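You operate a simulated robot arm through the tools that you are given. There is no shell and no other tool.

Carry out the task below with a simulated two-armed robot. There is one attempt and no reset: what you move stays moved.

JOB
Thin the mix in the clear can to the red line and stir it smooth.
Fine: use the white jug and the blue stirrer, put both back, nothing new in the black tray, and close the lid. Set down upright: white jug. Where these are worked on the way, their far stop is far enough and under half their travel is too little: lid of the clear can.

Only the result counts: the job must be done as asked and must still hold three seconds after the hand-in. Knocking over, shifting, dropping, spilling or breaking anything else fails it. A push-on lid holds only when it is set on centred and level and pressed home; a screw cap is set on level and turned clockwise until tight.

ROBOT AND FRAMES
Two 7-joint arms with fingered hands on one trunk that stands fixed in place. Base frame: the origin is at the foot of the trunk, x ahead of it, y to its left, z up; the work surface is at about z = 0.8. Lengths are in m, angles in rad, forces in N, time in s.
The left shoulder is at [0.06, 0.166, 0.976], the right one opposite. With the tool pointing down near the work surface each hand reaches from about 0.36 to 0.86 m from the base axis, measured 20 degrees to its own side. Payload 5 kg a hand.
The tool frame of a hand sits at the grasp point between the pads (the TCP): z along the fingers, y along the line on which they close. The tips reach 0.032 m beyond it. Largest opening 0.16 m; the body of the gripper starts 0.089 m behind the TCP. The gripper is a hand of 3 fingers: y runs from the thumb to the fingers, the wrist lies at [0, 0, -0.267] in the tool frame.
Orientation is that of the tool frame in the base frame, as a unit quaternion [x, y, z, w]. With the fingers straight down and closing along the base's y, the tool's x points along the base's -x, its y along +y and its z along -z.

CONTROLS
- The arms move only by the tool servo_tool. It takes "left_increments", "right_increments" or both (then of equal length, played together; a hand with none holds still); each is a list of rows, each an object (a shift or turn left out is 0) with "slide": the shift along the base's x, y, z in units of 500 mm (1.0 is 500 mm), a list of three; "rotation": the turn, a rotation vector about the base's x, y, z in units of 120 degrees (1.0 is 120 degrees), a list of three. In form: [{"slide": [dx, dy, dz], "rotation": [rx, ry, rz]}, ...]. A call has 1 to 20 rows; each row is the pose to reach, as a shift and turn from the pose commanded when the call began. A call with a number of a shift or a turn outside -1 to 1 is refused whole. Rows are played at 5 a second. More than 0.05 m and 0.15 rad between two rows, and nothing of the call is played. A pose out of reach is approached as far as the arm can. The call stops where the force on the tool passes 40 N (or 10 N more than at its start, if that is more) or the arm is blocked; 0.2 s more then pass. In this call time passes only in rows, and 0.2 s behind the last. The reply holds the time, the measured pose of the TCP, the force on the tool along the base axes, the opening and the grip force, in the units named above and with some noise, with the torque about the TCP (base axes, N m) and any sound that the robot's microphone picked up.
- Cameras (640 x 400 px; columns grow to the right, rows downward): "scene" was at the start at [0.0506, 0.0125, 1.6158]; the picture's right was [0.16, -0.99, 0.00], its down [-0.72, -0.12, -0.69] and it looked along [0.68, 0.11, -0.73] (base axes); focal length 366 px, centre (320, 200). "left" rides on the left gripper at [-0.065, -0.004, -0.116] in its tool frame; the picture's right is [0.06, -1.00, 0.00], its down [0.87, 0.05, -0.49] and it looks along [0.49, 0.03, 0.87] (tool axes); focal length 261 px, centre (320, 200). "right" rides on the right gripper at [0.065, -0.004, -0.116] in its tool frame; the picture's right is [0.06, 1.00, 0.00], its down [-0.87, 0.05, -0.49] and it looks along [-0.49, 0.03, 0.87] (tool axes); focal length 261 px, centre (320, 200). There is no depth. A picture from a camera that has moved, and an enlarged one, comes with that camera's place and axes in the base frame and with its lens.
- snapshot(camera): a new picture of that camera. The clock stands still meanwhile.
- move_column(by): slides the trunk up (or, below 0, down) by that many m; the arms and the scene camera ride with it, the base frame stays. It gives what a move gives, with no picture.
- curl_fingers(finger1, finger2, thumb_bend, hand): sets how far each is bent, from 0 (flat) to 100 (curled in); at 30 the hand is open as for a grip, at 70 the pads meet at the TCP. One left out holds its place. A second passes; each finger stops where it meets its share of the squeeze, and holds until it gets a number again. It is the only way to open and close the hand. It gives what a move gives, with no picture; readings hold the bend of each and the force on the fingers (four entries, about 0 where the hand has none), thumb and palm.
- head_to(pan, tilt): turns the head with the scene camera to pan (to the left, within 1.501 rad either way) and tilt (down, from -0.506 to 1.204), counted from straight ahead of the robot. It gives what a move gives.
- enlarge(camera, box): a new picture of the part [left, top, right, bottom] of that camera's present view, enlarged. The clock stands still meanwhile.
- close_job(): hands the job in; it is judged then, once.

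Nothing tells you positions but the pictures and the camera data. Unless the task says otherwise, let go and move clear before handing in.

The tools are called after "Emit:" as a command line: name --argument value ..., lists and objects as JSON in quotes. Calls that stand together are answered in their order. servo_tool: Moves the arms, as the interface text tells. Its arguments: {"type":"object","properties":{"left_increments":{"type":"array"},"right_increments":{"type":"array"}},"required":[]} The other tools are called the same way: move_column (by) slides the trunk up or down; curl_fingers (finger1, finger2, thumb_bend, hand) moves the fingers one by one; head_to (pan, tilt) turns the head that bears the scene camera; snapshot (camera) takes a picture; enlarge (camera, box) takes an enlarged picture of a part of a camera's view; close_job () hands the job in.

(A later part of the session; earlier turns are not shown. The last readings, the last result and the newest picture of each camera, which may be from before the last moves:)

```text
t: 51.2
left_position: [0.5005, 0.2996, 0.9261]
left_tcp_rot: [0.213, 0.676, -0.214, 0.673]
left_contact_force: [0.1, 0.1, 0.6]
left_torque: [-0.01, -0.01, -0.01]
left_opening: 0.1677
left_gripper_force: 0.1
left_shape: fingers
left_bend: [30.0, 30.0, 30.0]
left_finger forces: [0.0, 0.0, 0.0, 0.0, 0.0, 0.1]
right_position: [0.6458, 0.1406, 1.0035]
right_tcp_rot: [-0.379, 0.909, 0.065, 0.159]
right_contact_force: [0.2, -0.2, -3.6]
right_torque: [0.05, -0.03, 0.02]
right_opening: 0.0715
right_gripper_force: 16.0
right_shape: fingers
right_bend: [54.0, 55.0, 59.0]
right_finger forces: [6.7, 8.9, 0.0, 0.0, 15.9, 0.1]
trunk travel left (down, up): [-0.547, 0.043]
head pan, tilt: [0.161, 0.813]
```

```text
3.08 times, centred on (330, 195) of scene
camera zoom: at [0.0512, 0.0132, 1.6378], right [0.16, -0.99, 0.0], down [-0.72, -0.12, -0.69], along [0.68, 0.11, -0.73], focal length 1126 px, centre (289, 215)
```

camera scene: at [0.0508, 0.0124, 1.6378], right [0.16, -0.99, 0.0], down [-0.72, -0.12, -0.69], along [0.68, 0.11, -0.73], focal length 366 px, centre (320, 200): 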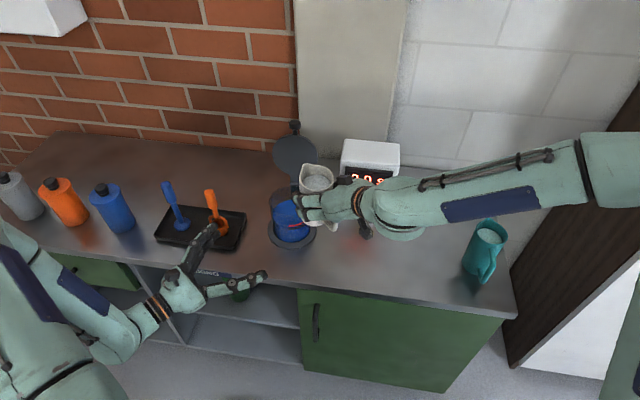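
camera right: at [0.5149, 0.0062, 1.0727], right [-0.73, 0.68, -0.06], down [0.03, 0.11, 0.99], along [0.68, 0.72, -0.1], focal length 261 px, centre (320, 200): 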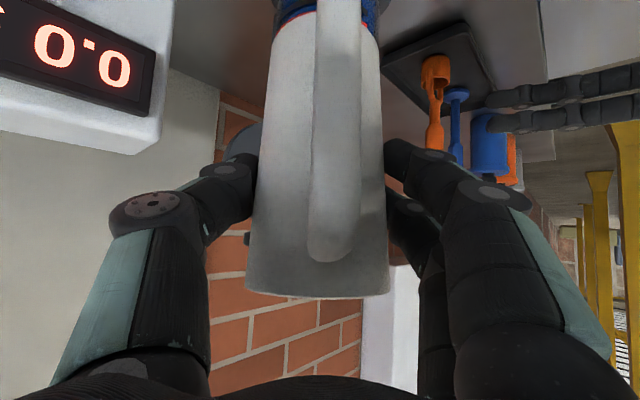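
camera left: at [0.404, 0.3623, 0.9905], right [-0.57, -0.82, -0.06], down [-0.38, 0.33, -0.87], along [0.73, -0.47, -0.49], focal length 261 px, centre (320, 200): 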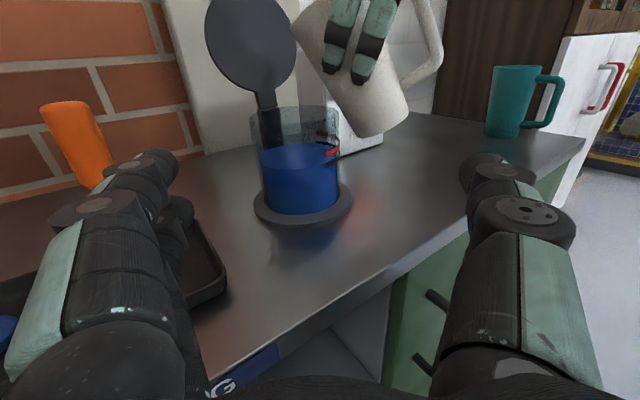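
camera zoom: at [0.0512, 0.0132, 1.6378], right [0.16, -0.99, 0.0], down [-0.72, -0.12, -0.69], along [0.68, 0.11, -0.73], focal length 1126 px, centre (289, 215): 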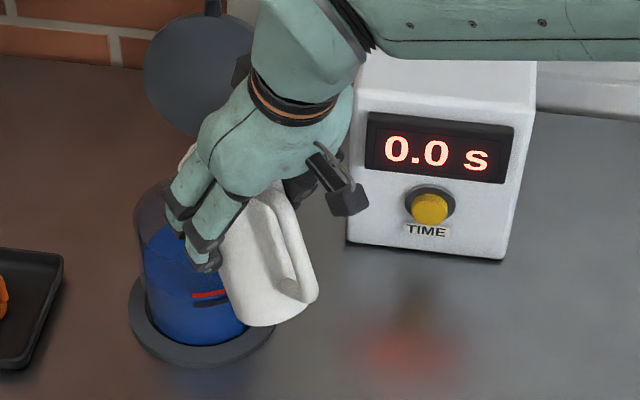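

No flow yet; the lip is in line with the can's centre. I'll continue tilting in small steps, checking each time.

Emit:
servo_tool --right_increments '[{"slide": [0.002, 0.002, -0.015], "rotation": [-0.0148, 0.0148, 0]}, {"slide": [0.003, 0.003, -0.03], "rotation": [-0.0295, 0.0295, 0]}]'

Emit:
enlarge --camera "left" --box '[220, 10, 420, 225]'

```text
t: 51.8
left_position: [0.5008, 0.3003, 0.9268]
left_tcp_rot: [0.211, 0.676, -0.212, 0.674]
left_contact_force: [0.5, 0.5, -0.6]
left_torque: [0.02, -0.01, -0.01]
left_opening: 0.1678
left_gripper_force: 0.1
left_shape: fingers
left_bend: [30.0, 30.0, 30.0]
left_finger forces: [0.0, 0.1, 0.1, 0.1, 0.0, 0.0]
right_position: [0.6475, 0.1435, 0.9888]
right_tcp_rot: [-0.382, 0.915, 0.049, 0.12]
right_contact_force: [-0.1, -0.5, -5.0]
right_torque: [0.06, -0.03, -0.01]
right_opening: 0.0717
right_gripper_force: 15.9
right_shape: fingers
right_bend: [54.0, 55.0, 59.0]
right_finger forces: [6.5, 9.0, 0.0, 0.1, 15.9, 0.0]
trunk travel left (down, up): [-0.547, 0.043]
head pan, tilt: [0.161, 0.813]
```

```text
1.86 times, centred on (320, 118) of left
camera zoom: at [0.404, 0.3621, 0.9906], right [-0.57, -0.82, -0.06], down [-0.38, 0.33, -0.87], along [0.73, -0.47, -0.49], focal length 485 px, centre (320, 354)
```

zoom: 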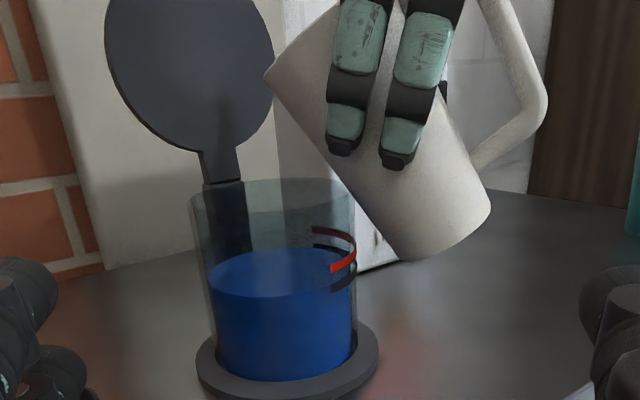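

Still no flow at about 40°, and the jug wall has roughly 1 cm clearance from the can's rim. I'll keep this height and tilt further.

Emit:
servo_tool --right_increments '[{"slide": [0.001, 0.001, 0.004], "rotation": [-0.0148, 0.0148, 0]}, {"slide": [0.002, 0.002, 0.006], "rotation": [-0.0295, 0.0295, 0]}]'

Emit:
enlarge --camera "left" --box '[220, 10, 420, 225]'

```text
t: 52.4
left_position: [0.4998, 0.299, 0.9262]
left_tcp_rot: [0.212, 0.676, -0.213, 0.673]
left_contact_force: [0.1, 0.2, -0.2]
left_torque: [-0.01, 0.01, 0.01]
left_opening: 0.168
left_gripper_force: 0.1
left_shape: fingers
left_bend: [30.0, 30.0, 30.0]
left_finger forces: [0.0, 0.0, 0.1, 0.0, 0.0, 0.1]
right_position: [0.6498, 0.1439, 0.9922]
right_tcp_rot: [-0.383, 0.92, 0.032, 0.081]
right_contact_force: [-0.6, 0.6, -3.8]
right_torque: [0.03, -0.09, 0.0]
right_opening: 0.0715
right_gripper_force: 15.6
right_shape: fingers
right_bend: [54.0, 55.0, 59.0]
right_finger forces: [6.5, 8.9, 0.0, 0.1, 15.8, 0.1]
trunk travel left (down, up): [-0.547, 0.043]
head pan, tilt: [0.161, 0.813]
```

```text
1.86 times, centred on (320, 118) of left
camera zoom: at [0.404, 0.3621, 0.9906], right [-0.57, -0.82, -0.06], down [-0.38, 0.33, -0.87], along [0.73, -0.47, -0.49], focal length 485 px, centre (320, 354)
```

zoom: 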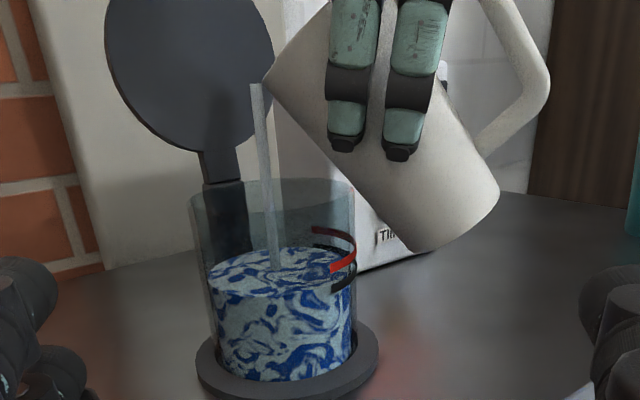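

Pouring has begun, and the stream falls well inside the can. I'll hold this tilt and check the level after short waits.

Emit:
servo_tool --right_increments '[{"slide": [0, 0, 0]}]'

Emit:
enlarge --camera "left" --box '[220, 10, 420, 225]'

```text
t: 52.8
left_position: [0.4996, 0.2996, 0.9262]
left_tcp_rot: [0.213, 0.675, -0.213, 0.674]
left_contact_force: [0.6, 0.5, -0.2]
left_torque: [-0.02, 0.0, 0.03]
left_opening: 0.1676
left_gripper_force: 0.1
left_shape: fingers
left_bend: [30.0, 30.0, 30.0]
left_finger forces: [0.1, 0.1, 0.0, 0.0, 0.0, 0.1]
right_position: [0.6499, 0.1442, 0.9918]
right_tcp_rot: [-0.383, 0.92, 0.032, 0.08]
right_contact_force: [0.4, 0.0, -4.0]
right_torque: [0.08, -0.05, 0.01]
right_opening: 0.0715
right_gripper_force: 15.9
right_shape: fingers
right_bend: [54.0, 55.0, 59.0]
right_finger forces: [6.6, 9.1, 0.0, 0.0, 15.9, 0.0]
trunk travel left (down, up): [-0.547, 0.043]
head pan, tilt: [0.161, 0.813]
```

```text
1.86 times, centred on (320, 118) of left
camera zoom: at [0.4039, 0.362, 0.9907], right [-0.57, -0.82, -0.06], down [-0.38, 0.33, -0.87], along [0.73, -0.47, -0.49], focal length 485 px, centre (320, 354)
```

zoom: 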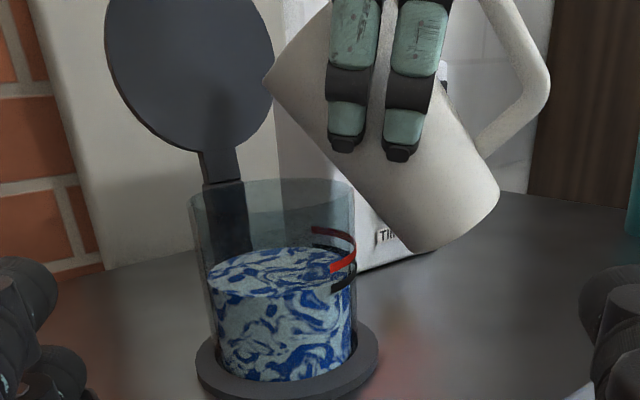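

The flow stopped by itself at this tilt, so each tilt step gives a limited pour. I'll measure the level in close-up.

Emit:
enlarge --camera "left" --box '[240, 95, 360, 225]'

```text
3.08 times, centred on (300, 160) of left
camera zoom: at [0.4039, 0.362, 0.9907], right [-0.57, -0.82, -0.06], down [-0.38, 0.33, -0.87], along [0.73, -0.47, -0.49], focal length 802 px, centre (382, 323)
```

zoom: 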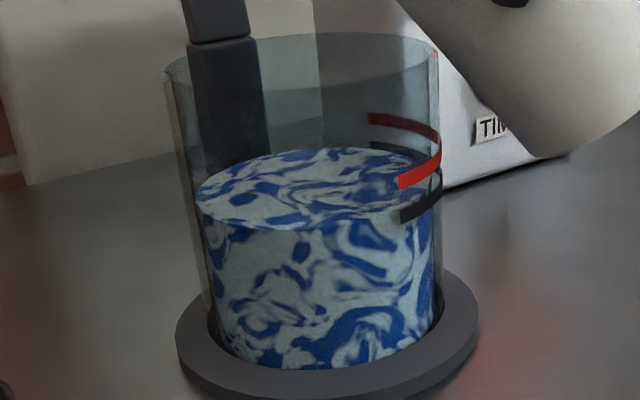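

Only a slight rise so far. Tilting a few degrees more.

Emit:
servo_tool --right_increments '[{"slide": [0.0, 0.0, 0.003], "rotation": [-0.0118, 0.0118, 0]}, {"slide": [0.0, 0.0, 0.005], "rotation": [-0.0236, 0.0236, 0]}, {"slide": [0.0, 0.0, 0.005], "rotation": [-0.0236, 0.0236, 0]}]'

Emit:
enlarge --camera "left" --box '[240, 95, 360, 225]'

Emit:
enlarge --camera "left" --box '[220, 10, 420, 225]'

```text
t: 53.6
left_position: [0.5007, 0.2989, 0.9265]
left_tcp_rot: [0.213, 0.675, -0.214, 0.674]
left_contact_force: [-0.2, 0.7, -0.8]
left_torque: [0.01, -0.01, 0.02]
left_opening: 0.1674
left_gripper_force: 0.1
left_shape: fingers
left_bend: [30.0, 30.0, 30.0]
left_finger forces: [0.0, 0.1, 0.0, 0.0, 0.1, 0.0]
right_position: [0.6484, 0.1436, 0.9941]
right_tcp_rot: [-0.384, 0.922, 0.018, 0.049]
right_contact_force: [-0.3, 0.3, -4.4]
right_torque: [0.11, -0.1, -0.01]
right_opening: 0.0715
right_gripper_force: 15.6
right_shape: fingers
right_bend: [54.0, 55.0, 59.0]
right_finger forces: [6.6, 9.0, 0.1, 0.0, 16.0, 0.0]
trunk travel left (down, up): [-0.547, 0.043]
head pan, tilt: [0.161, 0.813]
```

```text
3.08 times, centred on (300, 160) of left
camera zoom: at [0.4039, 0.3619, 0.9907], right [-0.57, -0.82, -0.06], down [-0.38, 0.33, -0.87], along [0.73, -0.47, -0.49], focal length 802 px, centre (382, 323)
```

zoom: 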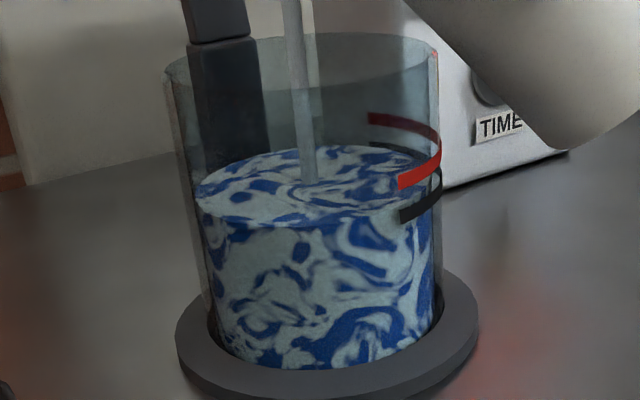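

```text
1.86 times, centred on (320, 118) of left
camera zoom: at [0.4039, 0.3619, 0.9907], right [-0.57, -0.82, -0.06], down [-0.38, 0.33, -0.87], along [0.73, -0.47, -0.49], focal length 485 px, centre (320, 354)
```

zoom: 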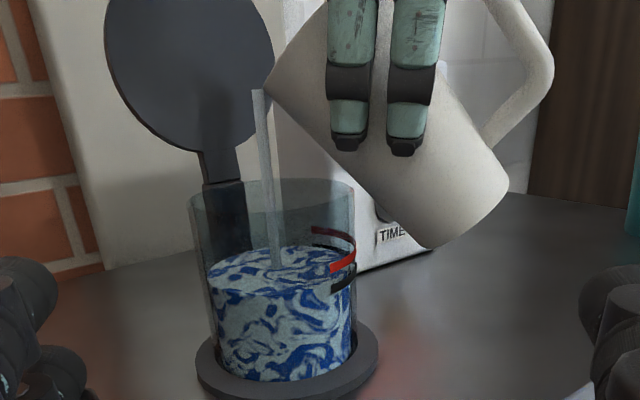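

It is flowing again. I'll hold and watch the level.

Emit:
servo_tool --right_increments '[{"slide": [0, 0, 0]}, {"slide": [0, 0, 0]}]'

Emit:
enlarge --camera "left" --box '[240, 95, 360, 225]'

```text
t: 54.2
left_position: [0.5007, 0.2996, 0.9274]
left_tcp_rot: [0.213, 0.676, -0.213, 0.673]
left_contact_force: [0.8, 0.2, -0.5]
left_torque: [-0.02, 0.02, 0.04]
left_opening: 0.1677
left_gripper_force: 0.2
left_shape: fingers
left_bend: [30.0, 30.0, 30.0]
left_finger forces: [0.1, 0.0, 0.0, 0.1, 0.0, 0.1]
right_position: [0.6493, 0.1436, 0.9943]
right_tcp_rot: [-0.384, 0.922, 0.018, 0.048]
right_contact_force: [-0.1, 0.3, -5.7]
right_torque: [0.07, -0.06, 0.03]
right_opening: 0.0712
right_gripper_force: 16.1
right_shape: fingers
right_bend: [54.0, 55.0, 59.0]
right_finger forces: [6.6, 9.0, 0.0, 0.0, 15.8, 0.0]
trunk travel left (down, up): [-0.547, 0.043]
head pan, tilt: [0.161, 0.813]
```

```text
3.08 times, centred on (300, 160) of left
camera zoom: at [0.4039, 0.362, 0.9907], right [-0.57, -0.82, -0.06], down [-0.38, 0.33, -0.87], along [0.73, -0.47, -0.49], focal length 802 px, centre (382, 323)
```

zoom: 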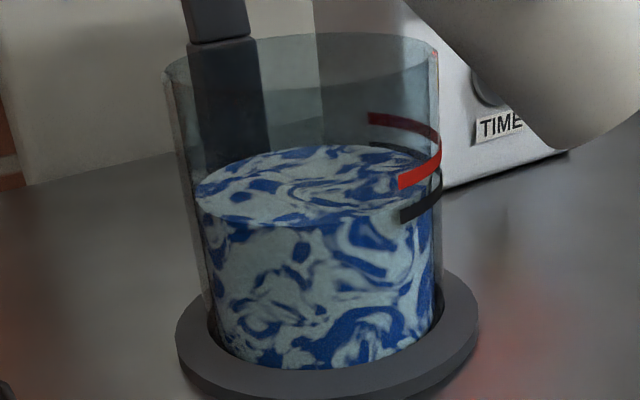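

Stopped again, with a few pixels of rise out of about thirty needed. Tilting 5° more.

Emit:
servo_tool --right_increments '[{"slide": [0.001, 0.001, 0.0], "rotation": [-0.0148, 0.0148, 0]}, {"slide": [0.002, 0.002, 0.0], "rotation": [-0.0295, 0.0295, 0]}, {"slide": [0.002, 0.002, 0.0], "rotation": [-0.0295, 0.0295, 0]}, {"slide": [0.002, 0.002, 0.0], "rotation": [-0.0295, 0.0295, 0]}, {"slide": [0.002, 0.002, 0.0], "rotation": [-0.0295, 0.0295, 0]}, {"slide": [0.002, 0.002, 0.0], "rotation": [-0.0295, 0.0295, 0]}]'

Emit:
enlarge --camera "left" --box '[240, 95, 360, 225]'

Emit:
enlarge --camera "left" --box '[220, 10, 420, 225]'

```text
t: 55.6
left_position: [0.5004, 0.2995, 0.9266]
left_tcp_rot: [0.212, 0.676, -0.213, 0.673]
left_contact_force: [-0.1, 0.5, 0.2]
left_torque: [-0.03, 0.0, -0.06]
left_opening: 0.1678
left_gripper_force: 0.1
left_shape: fingers
left_bend: [30.0, 30.0, 30.0]
left_finger forces: [0.0, 0.0, 0.1, 0.0, 0.0, 0.0]
right_position: [0.6503, 0.1448, 0.9948]
right_tcp_rot: [-0.384, 0.923, 0.002, 0.008]
right_contact_force: [-0.1, 0.0, -3.6]
right_torque: [0.06, -0.09, -0.02]
right_opening: 0.0714
right_gripper_force: 15.6
right_shape: fingers
right_bend: [54.0, 55.0, 59.0]
right_finger forces: [6.5, 9.0, 0.0, 0.1, 15.8, 0.1]
trunk travel left (down, up): [-0.547, 0.043]
head pan, tilt: [0.161, 0.813]
```

```text
3.08 times, centred on (300, 160) of left
camera zoom: at [0.4039, 0.362, 0.9907], right [-0.57, -0.82, -0.06], down [-0.38, 0.33, -0.87], along [0.73, -0.47, -0.49], focal length 802 px, centre (382, 323)
```

zoom: 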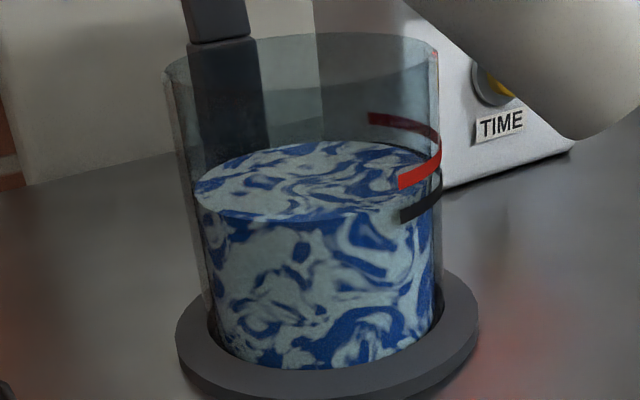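

```text
1.86 times, centred on (320, 118) of left
camera zoom: at [0.4039, 0.362, 0.9907], right [-0.57, -0.82, -0.06], down [-0.38, 0.33, -0.87], along [0.73, -0.47, -0.49], focal length 485 px, centre (320, 354)
```

zoom: 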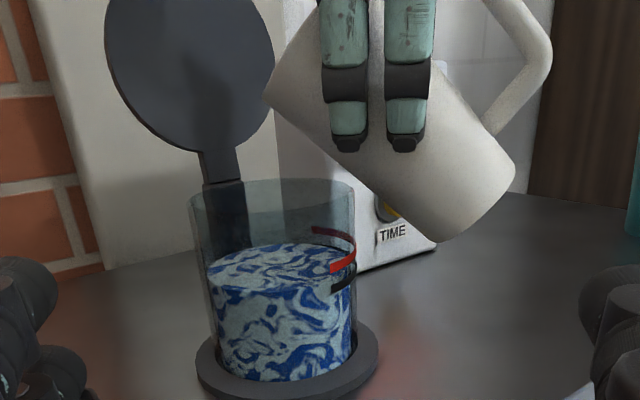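

At about 54° there is roughly a quarter of the rise. I'll go on with two more small steps, waiting for the flow to stop each time.

Emit:
servo_tool --right_increments '[{"slide": [0.0, 0.0, 0.0], "rotation": [-0.0148, 0.0148, 0]}, {"slide": [0.001, 0.001, 0.0], "rotation": [-0.0295, 0.0295, 0]}, {"slide": [0.001, 0.001, 0.0], "rotation": [-0.0295, 0.0295, 0]}, {"slide": [0.001, 0.001, 0.0], "rotation": [-0.0295, 0.0295, 0]}, {"slide": [0.001, 0.001, 0.0], "rotation": [-0.0295, 0.0295, 0]}, {"slide": [0.001, 0.001, 0.0], "rotation": [-0.0295, 0.0295, 0]}]'

Emit:
enlarge --camera "left" --box '[240, 95, 360, 225]'

Emit:
snapshot --camera "scene"

```text
t: 57.0
left_position: [0.5004, 0.2998, 0.9255]
left_tcp_rot: [0.212, 0.675, -0.213, 0.673]
left_contact_force: [-0.1, -0.8, -0.5]
left_torque: [-0.01, 0.03, 0.01]
left_opening: 0.1675
left_gripper_force: 0.0
left_shape: fingers
left_bend: [30.0, 30.0, 30.0]
left_finger forces: [0.0, 0.0, 0.0, 0.0, 0.0, 0.0]
right_position: [0.65, 0.1448, 0.9941]
right_tcp_rot: [-0.385, 0.922, -0.015, -0.032]
right_contact_force: [-0.2, 0.7, -3.4]
right_torque: [0.06, -0.08, 0.03]
right_opening: 0.0714
right_gripper_force: 15.9
right_shape: fingers
right_bend: [54.0, 55.0, 59.0]
right_finger forces: [6.6, 9.0, 0.0, 0.0, 15.8, 0.0]
trunk travel left (down, up): [-0.547, 0.043]
head pan, tilt: [0.161, 0.813]
```

```text
3.08 times, centred on (300, 160) of left
camera zoom: at [0.4039, 0.362, 0.9907], right [-0.57, -0.82, -0.06], down [-0.38, 0.33, -0.87], along [0.73, -0.47, -0.49], focal length 802 px, centre (382, 323)
```

zoom: 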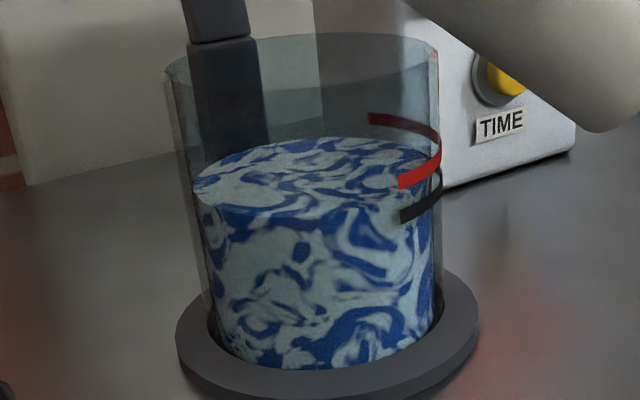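

```text
taken
camera scene: at [0.0509, 0.0128, 1.6378], right [0.16, -0.99, 0.0], down [-0.72, -0.12, -0.69], along [0.68, 0.11, -0.73], focal length 366 px, centre (320, 200)
```

scene: 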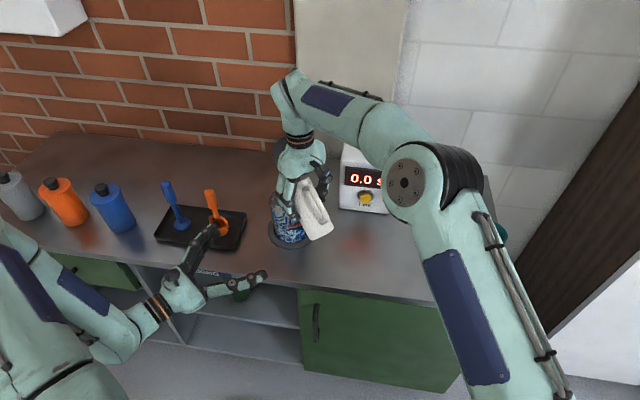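

Now at about 59°, more than a third there. Another step.

Emit:
servo_tool --right_increments '[{"slide": [0.0, 0.0, 0.0], "rotation": [-0.0148, 0.0148, 0]}, {"slide": [0.001, 0.001, 0.0], "rotation": [-0.0295, 0.0295, 0]}, {"slide": [0.001, 0.001, 0.0], "rotation": [-0.0413, 0.0413, 0]}, {"slide": [0.001, 0.001, 0.0], "rotation": [-0.0413, 0.0413, 0]}, {"slide": [0.001, 0.001, 0.0], "rotation": [-0.0413, 0.0413, 0]}, {"slide": [0.001, 0.001, 0.0], "rotation": [-0.0413, 0.0413, 0]}, {"slide": [0.001, 0.001, 0.0], "rotation": [-0.0413, 0.0413, 0]}]'

Emit:
enlarge --camera "left" --box '[240, 95, 360, 225]'

Emit:
enlarge --camera "left" --box '[220, 10, 420, 225]'

```text
t: 58.6
left_position: [0.5002, 0.2992, 0.9258]
left_tcp_rot: [0.213, 0.676, -0.213, 0.673]
left_contact_force: [-0.7, -0.1, 0.1]
left_torque: [-0.01, 0.01, -0.01]
left_opening: 0.1677
left_gripper_force: 0.2
left_shape: fingers
left_bend: [30.0, 30.0, 30.0]
left_finger forces: [0.0, 0.0, 0.0, 0.0, 0.0, 0.1]
right_position: [0.6506, 0.1462, 0.9956]
right_tcp_rot: [-0.383, 0.918, -0.039, -0.089]
right_contact_force: [0.6, 0.1, -4.0]
right_torque: [0.09, -0.05, 0.01]
right_opening: 0.0712
right_gripper_force: 15.8
right_shape: fingers
right_bend: [54.0, 55.0, 59.0]
right_finger forces: [6.7, 8.8, 0.0, 0.0, 15.6, 0.1]
trunk travel left (down, up): [-0.547, 0.043]
head pan, tilt: [0.161, 0.813]
```

```text
3.08 times, centred on (300, 160) of left
camera zoom: at [0.4039, 0.3621, 0.9907], right [-0.57, -0.82, -0.06], down [-0.38, 0.33, -0.87], along [0.73, -0.47, -0.49], focal length 802 px, centre (382, 323)
```

zoom: 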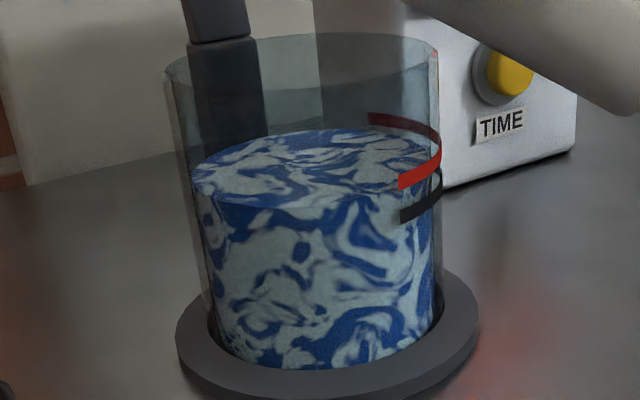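

```text
1.86 times, centred on (320, 118) of left
camera zoom: at [0.4039, 0.3621, 0.9907], right [-0.57, -0.82, -0.06], down [-0.38, 0.33, -0.87], along [0.73, -0.47, -0.49], focal length 485 px, centre (320, 354)
```

zoom: 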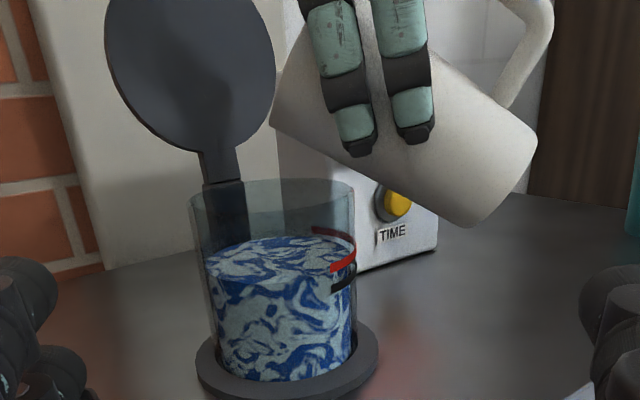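

Past halfway now. I'll zoom tightly on the red line to judge the remaining gap.

Emit:
enlarge --camera "left" --box '[295, 120, 345, 170]'

```text
8.00 times, centred on (320, 145) of left
camera zoom: at [0.4039, 0.3621, 0.9907], right [-0.57, -0.82, -0.06], down [-0.38, 0.33, -0.87], along [0.73, -0.47, -0.49], focal length 2085 px, centre (320, 640)
```

zoom: 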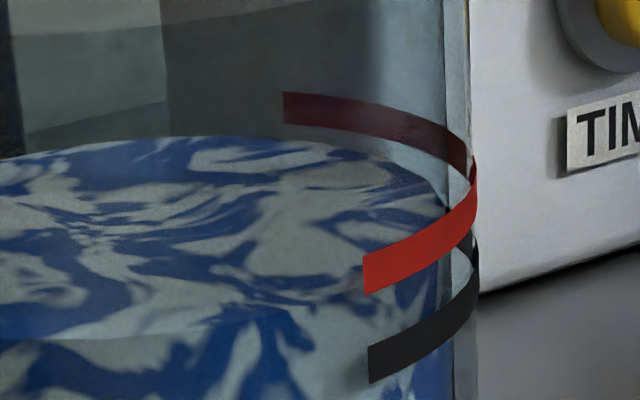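

About 4 mm remain. I'll continue with smaller 4° steps.

Emit:
servo_tool --right_increments '[{"slide": [0.0, 0.0, 0.0], "rotation": [-0.0118, 0.0118, 0]}, {"slide": [0.001, 0.001, 0.0], "rotation": [-0.0236, 0.0236, 0]}, {"slide": [0.001, 0.001, 0.0], "rotation": [-0.0236, 0.0236, 0]}, {"slide": [0.001, 0.001, 0.0], "rotation": [-0.0236, 0.0236, 0]}, {"slide": [0.001, 0.001, 0.0], "rotation": [-0.0236, 0.0236, 0]}, {"slide": [0.001, 0.001, 0.0], "rotation": [-0.0236, 0.0236, 0]}]'

Emit:
enlarge --camera "left" --box '[295, 120, 345, 170]'

Emit:
enlarge --camera "left" --box '[220, 10, 420, 225]'

```text
t: 60.0
left_position: [0.4997, 0.2993, 0.9257]
left_tcp_rot: [0.212, 0.676, -0.213, 0.673]
left_contact_force: [-1.0, -0.7, -0.2]
left_torque: [0.03, 0.0, 0.04]
left_opening: 0.1678
left_gripper_force: 0.0
left_shape: fingers
left_bend: [30.0, 30.0, 30.0]
left_finger forces: [0.0, 0.0, 0.0, 0.0, 0.0, 0.1]
right_position: [0.6411, 0.1397, 0.9956]
right_tcp_rot: [-0.382, 0.915, -0.051, -0.121]
right_contact_force: [-0.3, 0.7, -3.7]
right_torque: [0.08, -0.08, -0.02]
right_opening: 0.0707
right_gripper_force: 15.8
right_shape: fingers
right_bend: [54.0, 55.0, 59.0]
right_finger forces: [7.1, 9.0, 0.1, 0.0, 15.7, 0.1]
right hand out of reach, approached as far as the arm can: row 1, 2, 3, 4, 5, 6
trunk travel left (down, up): [-0.547, 0.043]
head pan, tilt: [0.161, 0.813]
```

```text
8.00 times, centred on (320, 145) of left
camera zoom: at [0.4036, 0.3618, 0.9909], right [-0.57, -0.82, -0.06], down [-0.38, 0.33, -0.87], along [0.73, -0.47, -0.49], focal length 2085 px, centre (320, 640)
```

zoom: 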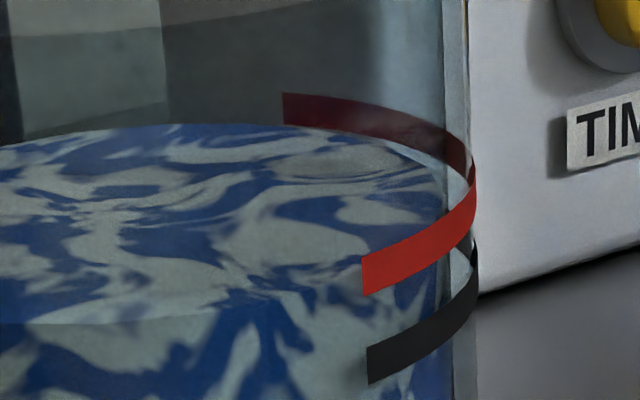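

```text
1.86 times, centred on (320, 118) of left
camera zoom: at [0.4036, 0.3618, 0.9909], right [-0.57, -0.82, -0.06], down [-0.38, 0.33, -0.87], along [0.73, -0.47, -0.49], focal length 485 px, centre (320, 354)
```

zoom: 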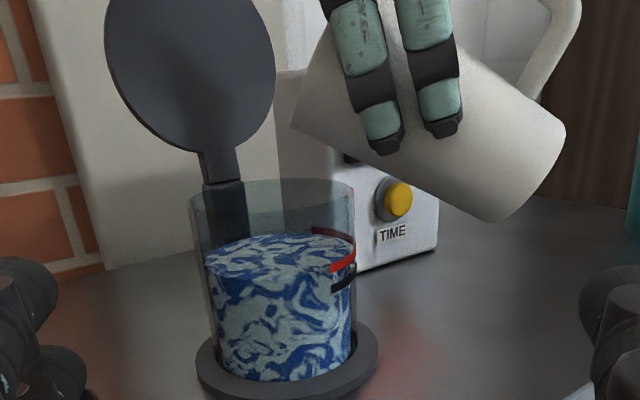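

About 2 mm remain, and the arm is at its reach limit, so the jug drifted back slightly while its lip stayed over the can. I'll raise the trunk 4 cm and lower the hands by the same amount to regain reach.

Emit:
move_column --by 0.042

Emit:
servo_tool --right_increments '[{"slide": [0.0, 0.0, -0.03]}, {"slide": [0.003, 0.002, -0.06]}, {"slide": [0.006, 0.004, -0.09]}, {"slide": [0.006, 0.004, -0.09]}]' --left_increments '[{"slide": [0.0, 0.0, -0.03]}, {"slide": [0.0, 0.0, -0.06]}, {"slide": [0.0, 0.0, -0.084]}, {"slide": [0.0, 0.0, -0.084]}]'

Emit:
enlarge --camera "left" --box '[295, 120, 345, 170]'

Emit:
enlarge --camera "left" --box '[220, 10, 420, 225]'

```text
t: 60.9
left_position: [0.4996, 0.2992, 0.9686]
left_tcp_rot: [0.212, 0.676, -0.213, 0.673]
left_contact_force: [0.2, -1.4, -0.1]
left_torque: [0.02, 0.02, -0.01]
left_opening: 0.1677
left_gripper_force: 0.1
left_shape: fingers
left_bend: [30.0, 30.0, 30.0]
left_finger forces: [0.0, 0.0, 0.0, 0.1, 0.0, 0.0]
right_position: [0.6428, 0.1392, 1.0378]
right_tcp_rot: [-0.381, 0.915, -0.051, -0.12]
right_contact_force: [0.8, -0.1, -3.3]
right_torque: [0.08, -0.1, -0.02]
right_opening: 0.0706
right_gripper_force: 15.8
right_shape: fingers
right_bend: [54.0, 55.0, 59.0]
right_finger forces: [7.0, 9.0, 0.0, 0.0, 15.6, 0.0]
trunk travel left (down, up): [-0.589, 0.001]
head pan, tilt: [0.161, 0.813]
```

```text
t: 61.9
left_position: [0.5006, 0.2983, 0.9264]
left_tcp_rot: [0.212, 0.676, -0.213, 0.673]
left_contact_force: [0.0, 0.7, 0.3]
left_torque: [-0.03, -0.02, -0.01]
left_opening: 0.1676
left_gripper_force: 0.0
left_shape: fingers
left_bend: [30.0, 30.0, 30.0]
left_finger forces: [0.0, 0.0, 0.1, 0.0, 0.1, 0.0]
right_position: [0.643, 0.1411, 0.9935]
right_tcp_rot: [-0.38, 0.915, -0.052, -0.121]
right_contact_force: [-0.3, 0.3, -3.5]
right_torque: [0.11, -0.1, 0.0]
right_opening: 0.0711
right_gripper_force: 15.4
right_shape: fingers
right_bend: [54.0, 55.0, 59.0]
right_finger forces: [6.9, 8.8, 0.0, 0.1, 15.4, 0.1]
trunk travel left (down, up): [-0.589, 0.001]
head pan, tilt: [0.161, 0.813]
```

```text
8.00 times, centred on (320, 145) of left
camera zoom: at [0.4036, 0.3616, 0.991], right [-0.57, -0.82, -0.06], down [-0.37, 0.33, -0.87], along [0.73, -0.47, -0.49], focal length 2085 px, centre (320, 640)
```

zoom: 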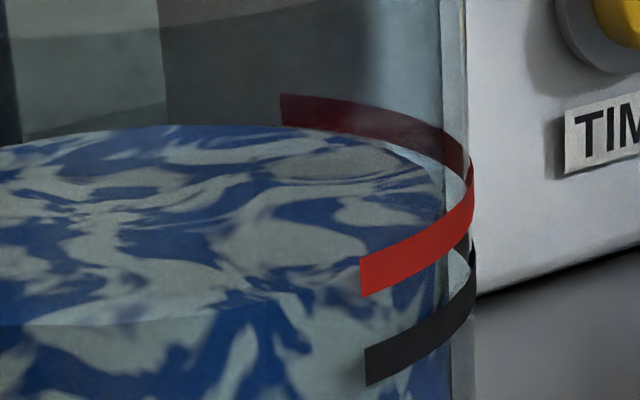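

```text
1.86 times, centred on (320, 118) of left
camera zoom: at [0.4036, 0.3616, 0.991], right [-0.57, -0.82, -0.06], down [-0.37, 0.33, -0.87], along [0.73, -0.47, -0.49], focal length 485 px, centre (320, 354)
```

zoom: 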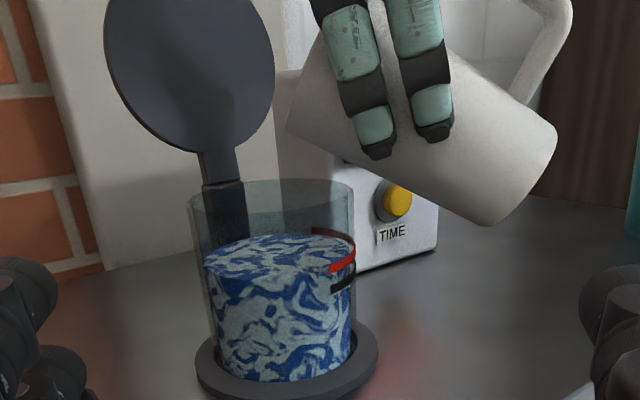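

Remaining gap is about 2 mm, and the last 4° step gave about that much, so one more equal step should bring it to the line.

Emit:
servo_tool --right_increments '[{"slide": [0.0, 0.0, 0.0], "rotation": [-0.0118, 0.0118, 0]}, {"slide": [0.0, 0.0, 0.0], "rotation": [-0.0177, 0.0177, 0]}, {"slide": [0.0, 0.0, 0.0], "rotation": [-0.0177, 0.0177, 0]}, {"slide": [0.0, 0.0, 0.0], "rotation": [-0.0177, 0.0177, 0]}]'

Emit:
enlarge --camera "left" --box '[295, 120, 345, 170]'

Emit:
enlarge --camera "left" --box '[220, 10, 420, 225]'

```text
t: 62.9
left_position: [0.5006, 0.2991, 0.9263]
left_tcp_rot: [0.212, 0.675, -0.213, 0.673]
left_contact_force: [-0.7, -0.3, 0.8]
left_torque: [0.03, 0.05, 0.0]
left_opening: 0.1678
left_gripper_force: 0.0
left_shape: fingers
left_bend: [30.0, 30.0, 30.0]
left_finger forces: [0.0, 0.0, 0.0, 0.0, 0.0, 0.0]
right_position: [0.6439, 0.1412, 0.9942]
right_tcp_rot: [-0.381, 0.915, -0.053, -0.121]
right_contact_force: [-0.1, 0.3, -4.2]
right_torque: [0.06, -0.1, 0.0]
right_opening: 0.0708
right_gripper_force: 15.8
right_shape: fingers
right_bend: [54.0, 55.0, 59.0]
right_finger forces: [6.9, 9.0, 0.0, 0.0, 15.5, 0.0]
right hand out of reach, approached as far as the arm can: row 2, 3, 4
trunk travel left (down, up): [-0.589, 0.001]
head pan, tilt: [0.161, 0.813]
```

```text
8.00 times, centred on (320, 145) of left
camera zoom: at [0.4037, 0.3616, 0.991], right [-0.57, -0.82, -0.06], down [-0.38, 0.33, -0.87], along [0.73, -0.47, -0.49], focal length 2085 px, centre (320, 640)
```

zoom: 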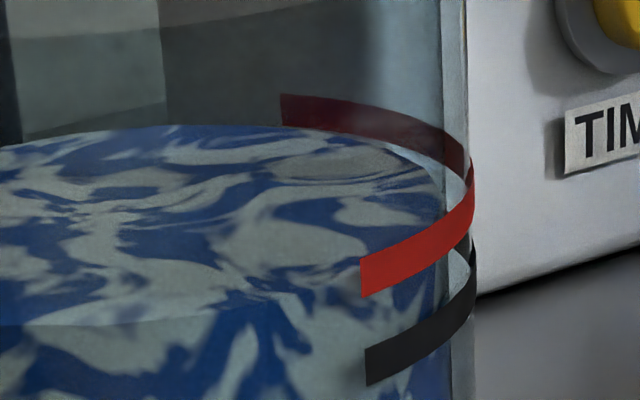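

```text
1.86 times, centred on (320, 118) of left
camera zoom: at [0.4037, 0.3616, 0.991], right [-0.57, -0.82, -0.06], down [-0.38, 0.33, -0.87], along [0.73, -0.47, -0.49], focal length 485 px, centre (320, 354)
```

zoom: 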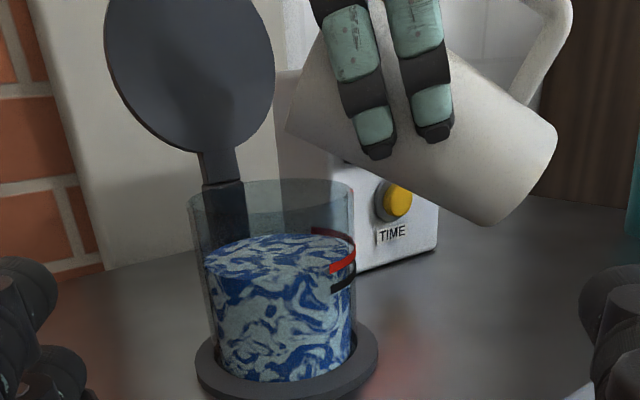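

The wrist is at a joint limit in this heading. I'll yaw the jug about 10° further, keeping its lip over the can, which should free some tilt.

Emit:
servo_tool --right_increments '[{"slide": [0.006, -0.005, 0.0], "rotation": [0, 0, 0.028]}, {"slide": [0.012, -0.01, 0.0], "rotation": [0, 0, 0.056]}, {"slide": [0.018, -0.015, 0.0], "rotation": [0, 0, 0.083]}, {"slide": [0.018, -0.015, 0.0], "rotation": [0, 0, 0.083]}]'

Emit:
enlarge --camera "left" --box '[220, 10, 420, 225]'

```text
t: 63.9
left_position: [0.5001, 0.2991, 0.9262]
left_tcp_rot: [0.212, 0.676, -0.213, 0.673]
left_contact_force: [0.8, 0.9, 0.5]
left_torque: [0.01, -0.04, 0.0]
left_opening: 0.1677
left_gripper_force: 0.1
left_shape: fingers
left_bend: [30.0, 30.0, 30.0]
left_finger forces: [0.0, 0.0, 0.0, 0.1, 0.0, 0.1]
right_position: [0.6524, 0.1338, 0.9942]
right_tcp_rot: [-0.46, 0.878, -0.061, -0.116]
right_contact_force: [-0.4, 0.3, -3.5]
right_torque: [0.08, -0.05, 0.01]
right_opening: 0.071
right_gripper_force: 15.0
right_shape: fingers
right_bend: [54.0, 55.0, 59.0]
right_finger forces: [6.8, 8.9, 0.1, 0.0, 15.4, 0.0]
trunk travel left (down, up): [-0.589, 0.001]
head pan, tilt: [0.161, 0.813]
```

```text
1.86 times, centred on (320, 118) of left
camera zoom: at [0.4037, 0.3617, 0.991], right [-0.57, -0.82, -0.06], down [-0.38, 0.33, -0.87], along [0.73, -0.47, -0.49], focal length 485 px, centre (320, 354)
```

zoom: 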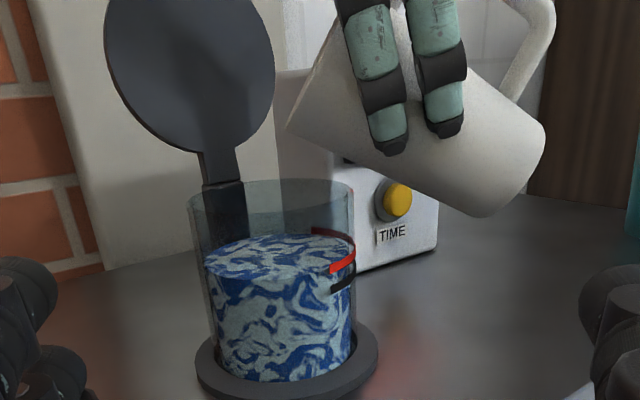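

The yaw was reached. Now a further 3° of tilt.

Emit:
servo_tool --right_increments '[{"slide": [0.0, 0.0, 0.0], "rotation": [-0.0103, 0.0071, 0]}, {"slide": [0.0, 0.0, 0.0], "rotation": [-0.0206, 0.0142, 0]}, {"slide": [0.0, 0.0, 0.0], "rotation": [-0.0206, 0.0142, 0]}, {"slide": [0.0, 0.0, 0.0], "rotation": [-0.0206, 0.0142, 0]}]'

Emit:
enlarge --camera "left" --box '[295, 120, 345, 170]'

Emit:
enlarge --camera "left" --box '[220, 10, 420, 225]'

```text
t: 64.9
left_position: [0.5015, 0.2986, 0.9256]
left_tcp_rot: [0.212, 0.676, -0.213, 0.673]
left_contact_force: [-0.1, -0.1, 0.9]
left_torque: [0.03, 0.0, -0.01]
left_opening: 0.1677
left_gripper_force: 0.1
left_shape: fingers
left_bend: [30.0, 30.0, 30.0]
left_finger forces: [0.0, 0.0, 0.0, 0.1, 0.0, 0.1]
right_position: [0.6392, 0.1337, 0.9895]
right_tcp_rot: [-0.457, 0.875, -0.074, -0.138]
right_contact_force: [-1.2, 0.1, -3.2]
right_torque: [0.07, -0.03, 0.03]
right_opening: 0.0705
right_gripper_force: 16.0
right_shape: fingers
right_bend: [54.0, 55.0, 59.0]
right_finger forces: [6.8, 8.8, 0.1, 0.0, 15.5, 0.0]
right hand out of reach, approached as far as the arm can: row 1, 2, 3, 4
trunk travel left (down, up): [-0.589, 0.001]
head pan, tilt: [0.161, 0.813]
```

```text
8.00 times, centred on (320, 145) of left
camera zoom: at [0.4037, 0.3616, 0.9911], right [-0.57, -0.82, -0.06], down [-0.38, 0.33, -0.87], along [0.73, -0.47, -0.49], focal length 2085 px, centre (320, 640)
```

zoom: 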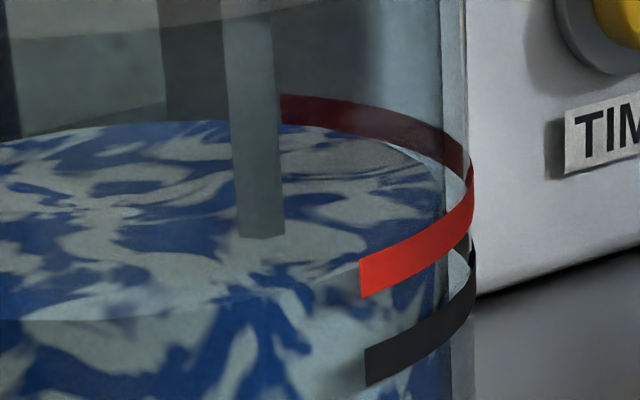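

```text
1.86 times, centred on (320, 118) of left
camera zoom: at [0.4037, 0.3616, 0.9911], right [-0.57, -0.82, -0.06], down [-0.38, 0.33, -0.87], along [0.73, -0.47, -0.49], focal length 485 px, centre (320, 354)
```

zoom: 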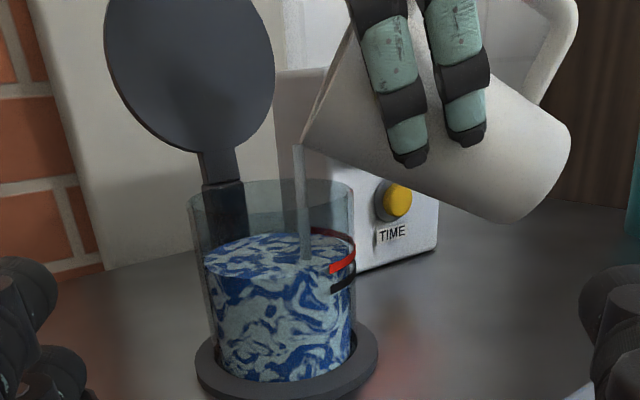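

It flows again, still into the can. I'll hold and watch.

Emit:
servo_tool --right_increments '[{"slide": [0, 0, 0]}, {"slide": [0, 0, 0]}]'

Emit:
enlarge --camera "left" --box '[295, 120, 345, 170]'

Emit:
enlarge --camera "left" --box '[240, 95, 360, 225]'

```text
t: 65.5
left_position: [0.5003, 0.2997, 0.9263]
left_tcp_rot: [0.213, 0.676, -0.213, 0.673]
left_contact_force: [-0.4, -0.5, 0.7]
left_torque: [-0.02, 0.04, 0.01]
left_opening: 0.1677
left_gripper_force: 0.2
left_shape: fingers
left_bend: [30.0, 30.0, 30.0]
left_finger forces: [0.1, 0.1, 0.1, 0.0, 0.0, 0.1]
right_position: [0.6389, 0.1339, 0.9911]
right_tcp_rot: [-0.457, 0.876, -0.073, -0.138]
right_contact_force: [0.9, 0.2, -2.8]
right_torque: [0.13, -0.03, -0.01]
right_opening: 0.0708
right_gripper_force: 15.5
right_shape: fingers
right_bend: [54.0, 55.0, 59.0]
right_finger forces: [6.9, 8.9, 0.0, 0.0, 15.4, 0.0]
trunk travel left (down, up): [-0.589, 0.001]
head pan, tilt: [0.161, 0.813]
```

```text
8.00 times, centred on (320, 145) of left
camera zoom: at [0.4037, 0.3617, 0.991], right [-0.57, -0.82, -0.06], down [-0.38, 0.33, -0.87], along [0.73, -0.47, -0.49], focal length 2085 px, centre (320, 640)
```

zoom: 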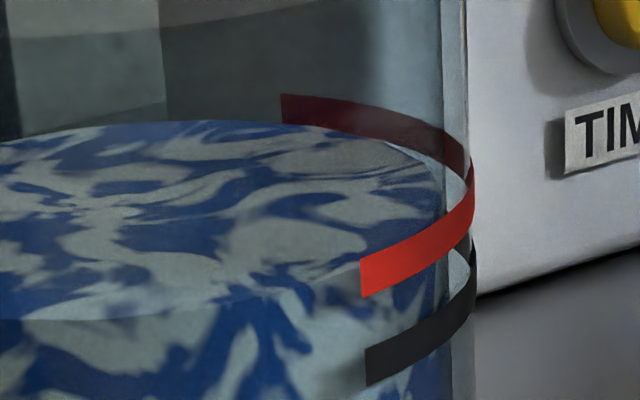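

```text
3.08 times, centred on (300, 160) of left
camera zoom: at [0.4037, 0.3617, 0.991], right [-0.57, -0.82, -0.06], down [-0.38, 0.33, -0.87], along [0.73, -0.47, -0.49], focal length 802 px, centre (382, 323)
```

zoom: 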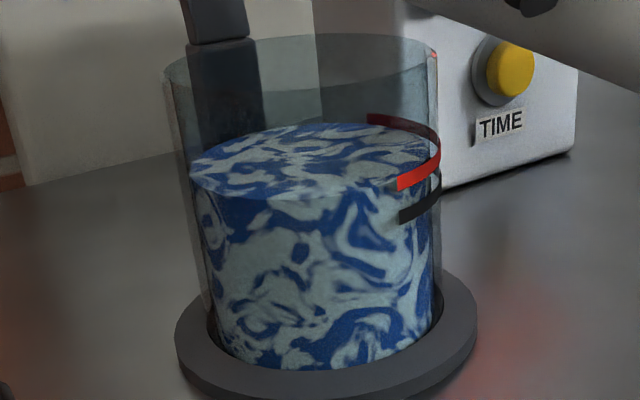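

About 1 mm remains by my projection. I'll yaw another 10° and recentre the lip before one last small tilt.

Emit:
servo_tool --right_increments '[{"slide": [0.012, 0.0, 0.002], "rotation": [0, 0, 0.028]}, {"slide": [0.024, 0.0, 0.004], "rotation": [0, 0, 0.056]}, {"slide": [0.04, 0.0, 0.004], "rotation": [0, 0, 0.083]}, {"slide": [0.04, 0.0, 0.004], "rotation": [0, 0, 0.083]}]'

Emit:
enlarge --camera "left" --box '[220, 10, 420, 225]'

Emit:
enlarge --camera "left" --box '[295, 120, 345, 170]'

```text
t: 66.5
left_position: [0.5, 0.2994, 0.9265]
left_tcp_rot: [0.212, 0.676, -0.212, 0.673]
left_contact_force: [-0.6, -0.2, 0.6]
left_torque: [0.03, 0.01, 0.0]
left_opening: 0.1676
left_gripper_force: 0.2
left_shape: fingers
left_bend: [30.0, 30.0, 30.0]
left_finger forces: [0.1, 0.0, 0.0, 0.1, 0.0, 0.1]
right_position: [0.6483, 0.1347, 0.9903]
right_tcp_rot: [-0.532, 0.832, -0.086, -0.13]
right_contact_force: [0.7, -0.3, -3.1]
right_torque: [0.08, -0.06, 0.04]
right_opening: 0.0705
right_gripper_force: 15.3
right_shape: fingers
right_bend: [54.0, 55.0, 59.0]
right_finger forces: [6.7, 8.7, 0.1, 0.0, 15.2, 0.1]
right hand out of reach, approached as far as the arm can: row 2, 3, 4
trunk travel left (down, up): [-0.589, 0.001]
head pan, tilt: [0.161, 0.813]
```

```text
1.86 times, centred on (320, 118) of left
camera zoom: at [0.4037, 0.3617, 0.991], right [-0.57, -0.82, -0.06], down [-0.38, 0.33, -0.87], along [0.73, -0.47, -0.49], focal length 485 px, centre (320, 354)
```

zoom: 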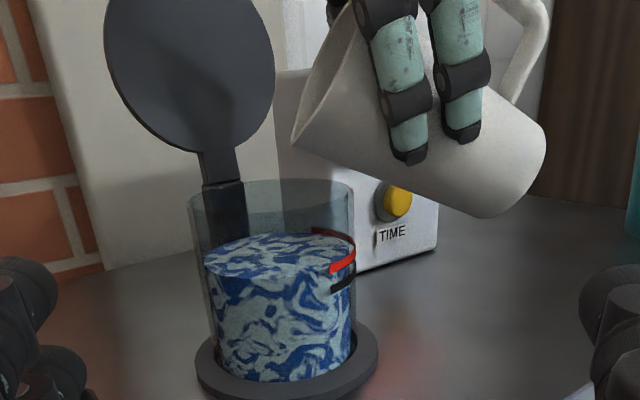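

```text
8.00 times, centred on (320, 145) of left
camera zoom: at [0.4037, 0.3617, 0.991], right [-0.57, -0.82, -0.06], down [-0.38, 0.33, -0.87], along [0.73, -0.47, -0.49], focal length 2085 px, centre (320, 640)
```

zoom: 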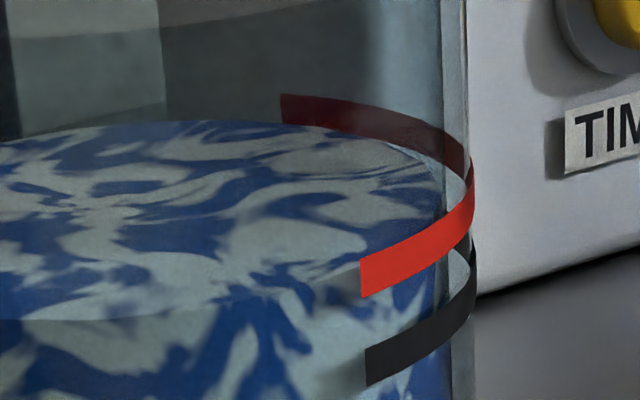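

Lip is over the can. Tilting 3° about the new axis.

Emit:
servo_tool --right_increments '[{"slide": [0.0, 0.0, 0.0], "rotation": [-0.0113, 0.0053, 0]}, {"slide": [0.0, 0.0, 0.0], "rotation": [-0.0227, 0.0105, 0]}, {"slide": [0.0, 0.0, 0.0], "rotation": [-0.0227, 0.0105, 0]}]'

Emit:
enlarge --camera "left" --box '[220, 10, 420, 225]'

Emit:
enlarge --camera "left" --box '[295, 120, 345, 170]'

```text
t: 67.3
left_position: [0.4997, 0.2994, 0.926]
left_tcp_rot: [0.212, 0.676, -0.212, 0.673]
left_contact_force: [-0.2, 0.4, -0.7]
left_torque: [0.01, 0.0, 0.01]
left_opening: 0.1677
left_gripper_force: 0.0
left_shape: fingers
left_bend: [30.0, 30.0, 30.0]
left_finger forces: [0.1, 0.0, 0.1, 0.1, 0.0, 0.1]
right_position: [0.6393, 0.1367, 0.9905]
right_tcp_rot: [-0.531, 0.831, -0.09, -0.142]
right_contact_force: [-0.2, -0.1, -3.2]
right_torque: [0.08, -0.05, 0.0]
right_opening: 0.0709
right_gripper_force: 15.4
right_shape: fingers
right_bend: [54.0, 55.0, 59.0]
right_finger forces: [6.7, 8.7, 0.1, 0.0, 15.2, 0.0]
right hand out of reach, approached as far as the arm can: row 1, 2, 3
trunk travel left (down, up): [-0.589, 0.001]
head pan, tilt: [0.161, 0.813]
```

```text
1.86 times, centred on (320, 118) of left
camera zoom: at [0.4037, 0.3617, 0.991], right [-0.57, -0.82, -0.06], down [-0.38, 0.33, -0.87], along [0.73, -0.47, -0.49], focal length 485 px, centre (320, 354)
```

zoom: 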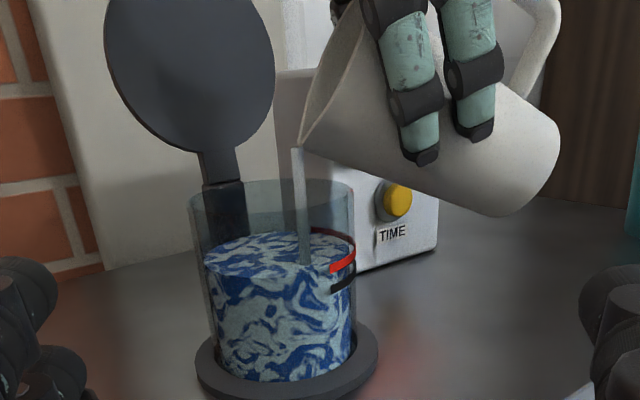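

```text
8.00 times, centred on (320, 145) of left
camera zoom: at [0.4037, 0.3617, 0.991], right [-0.57, -0.82, -0.06], down [-0.38, 0.33, -0.87], along [0.73, -0.47, -0.49], focal length 2085 px, centre (320, 640)
```

zoom: 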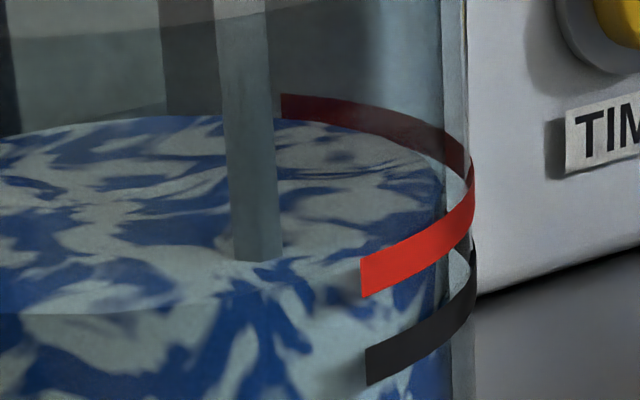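

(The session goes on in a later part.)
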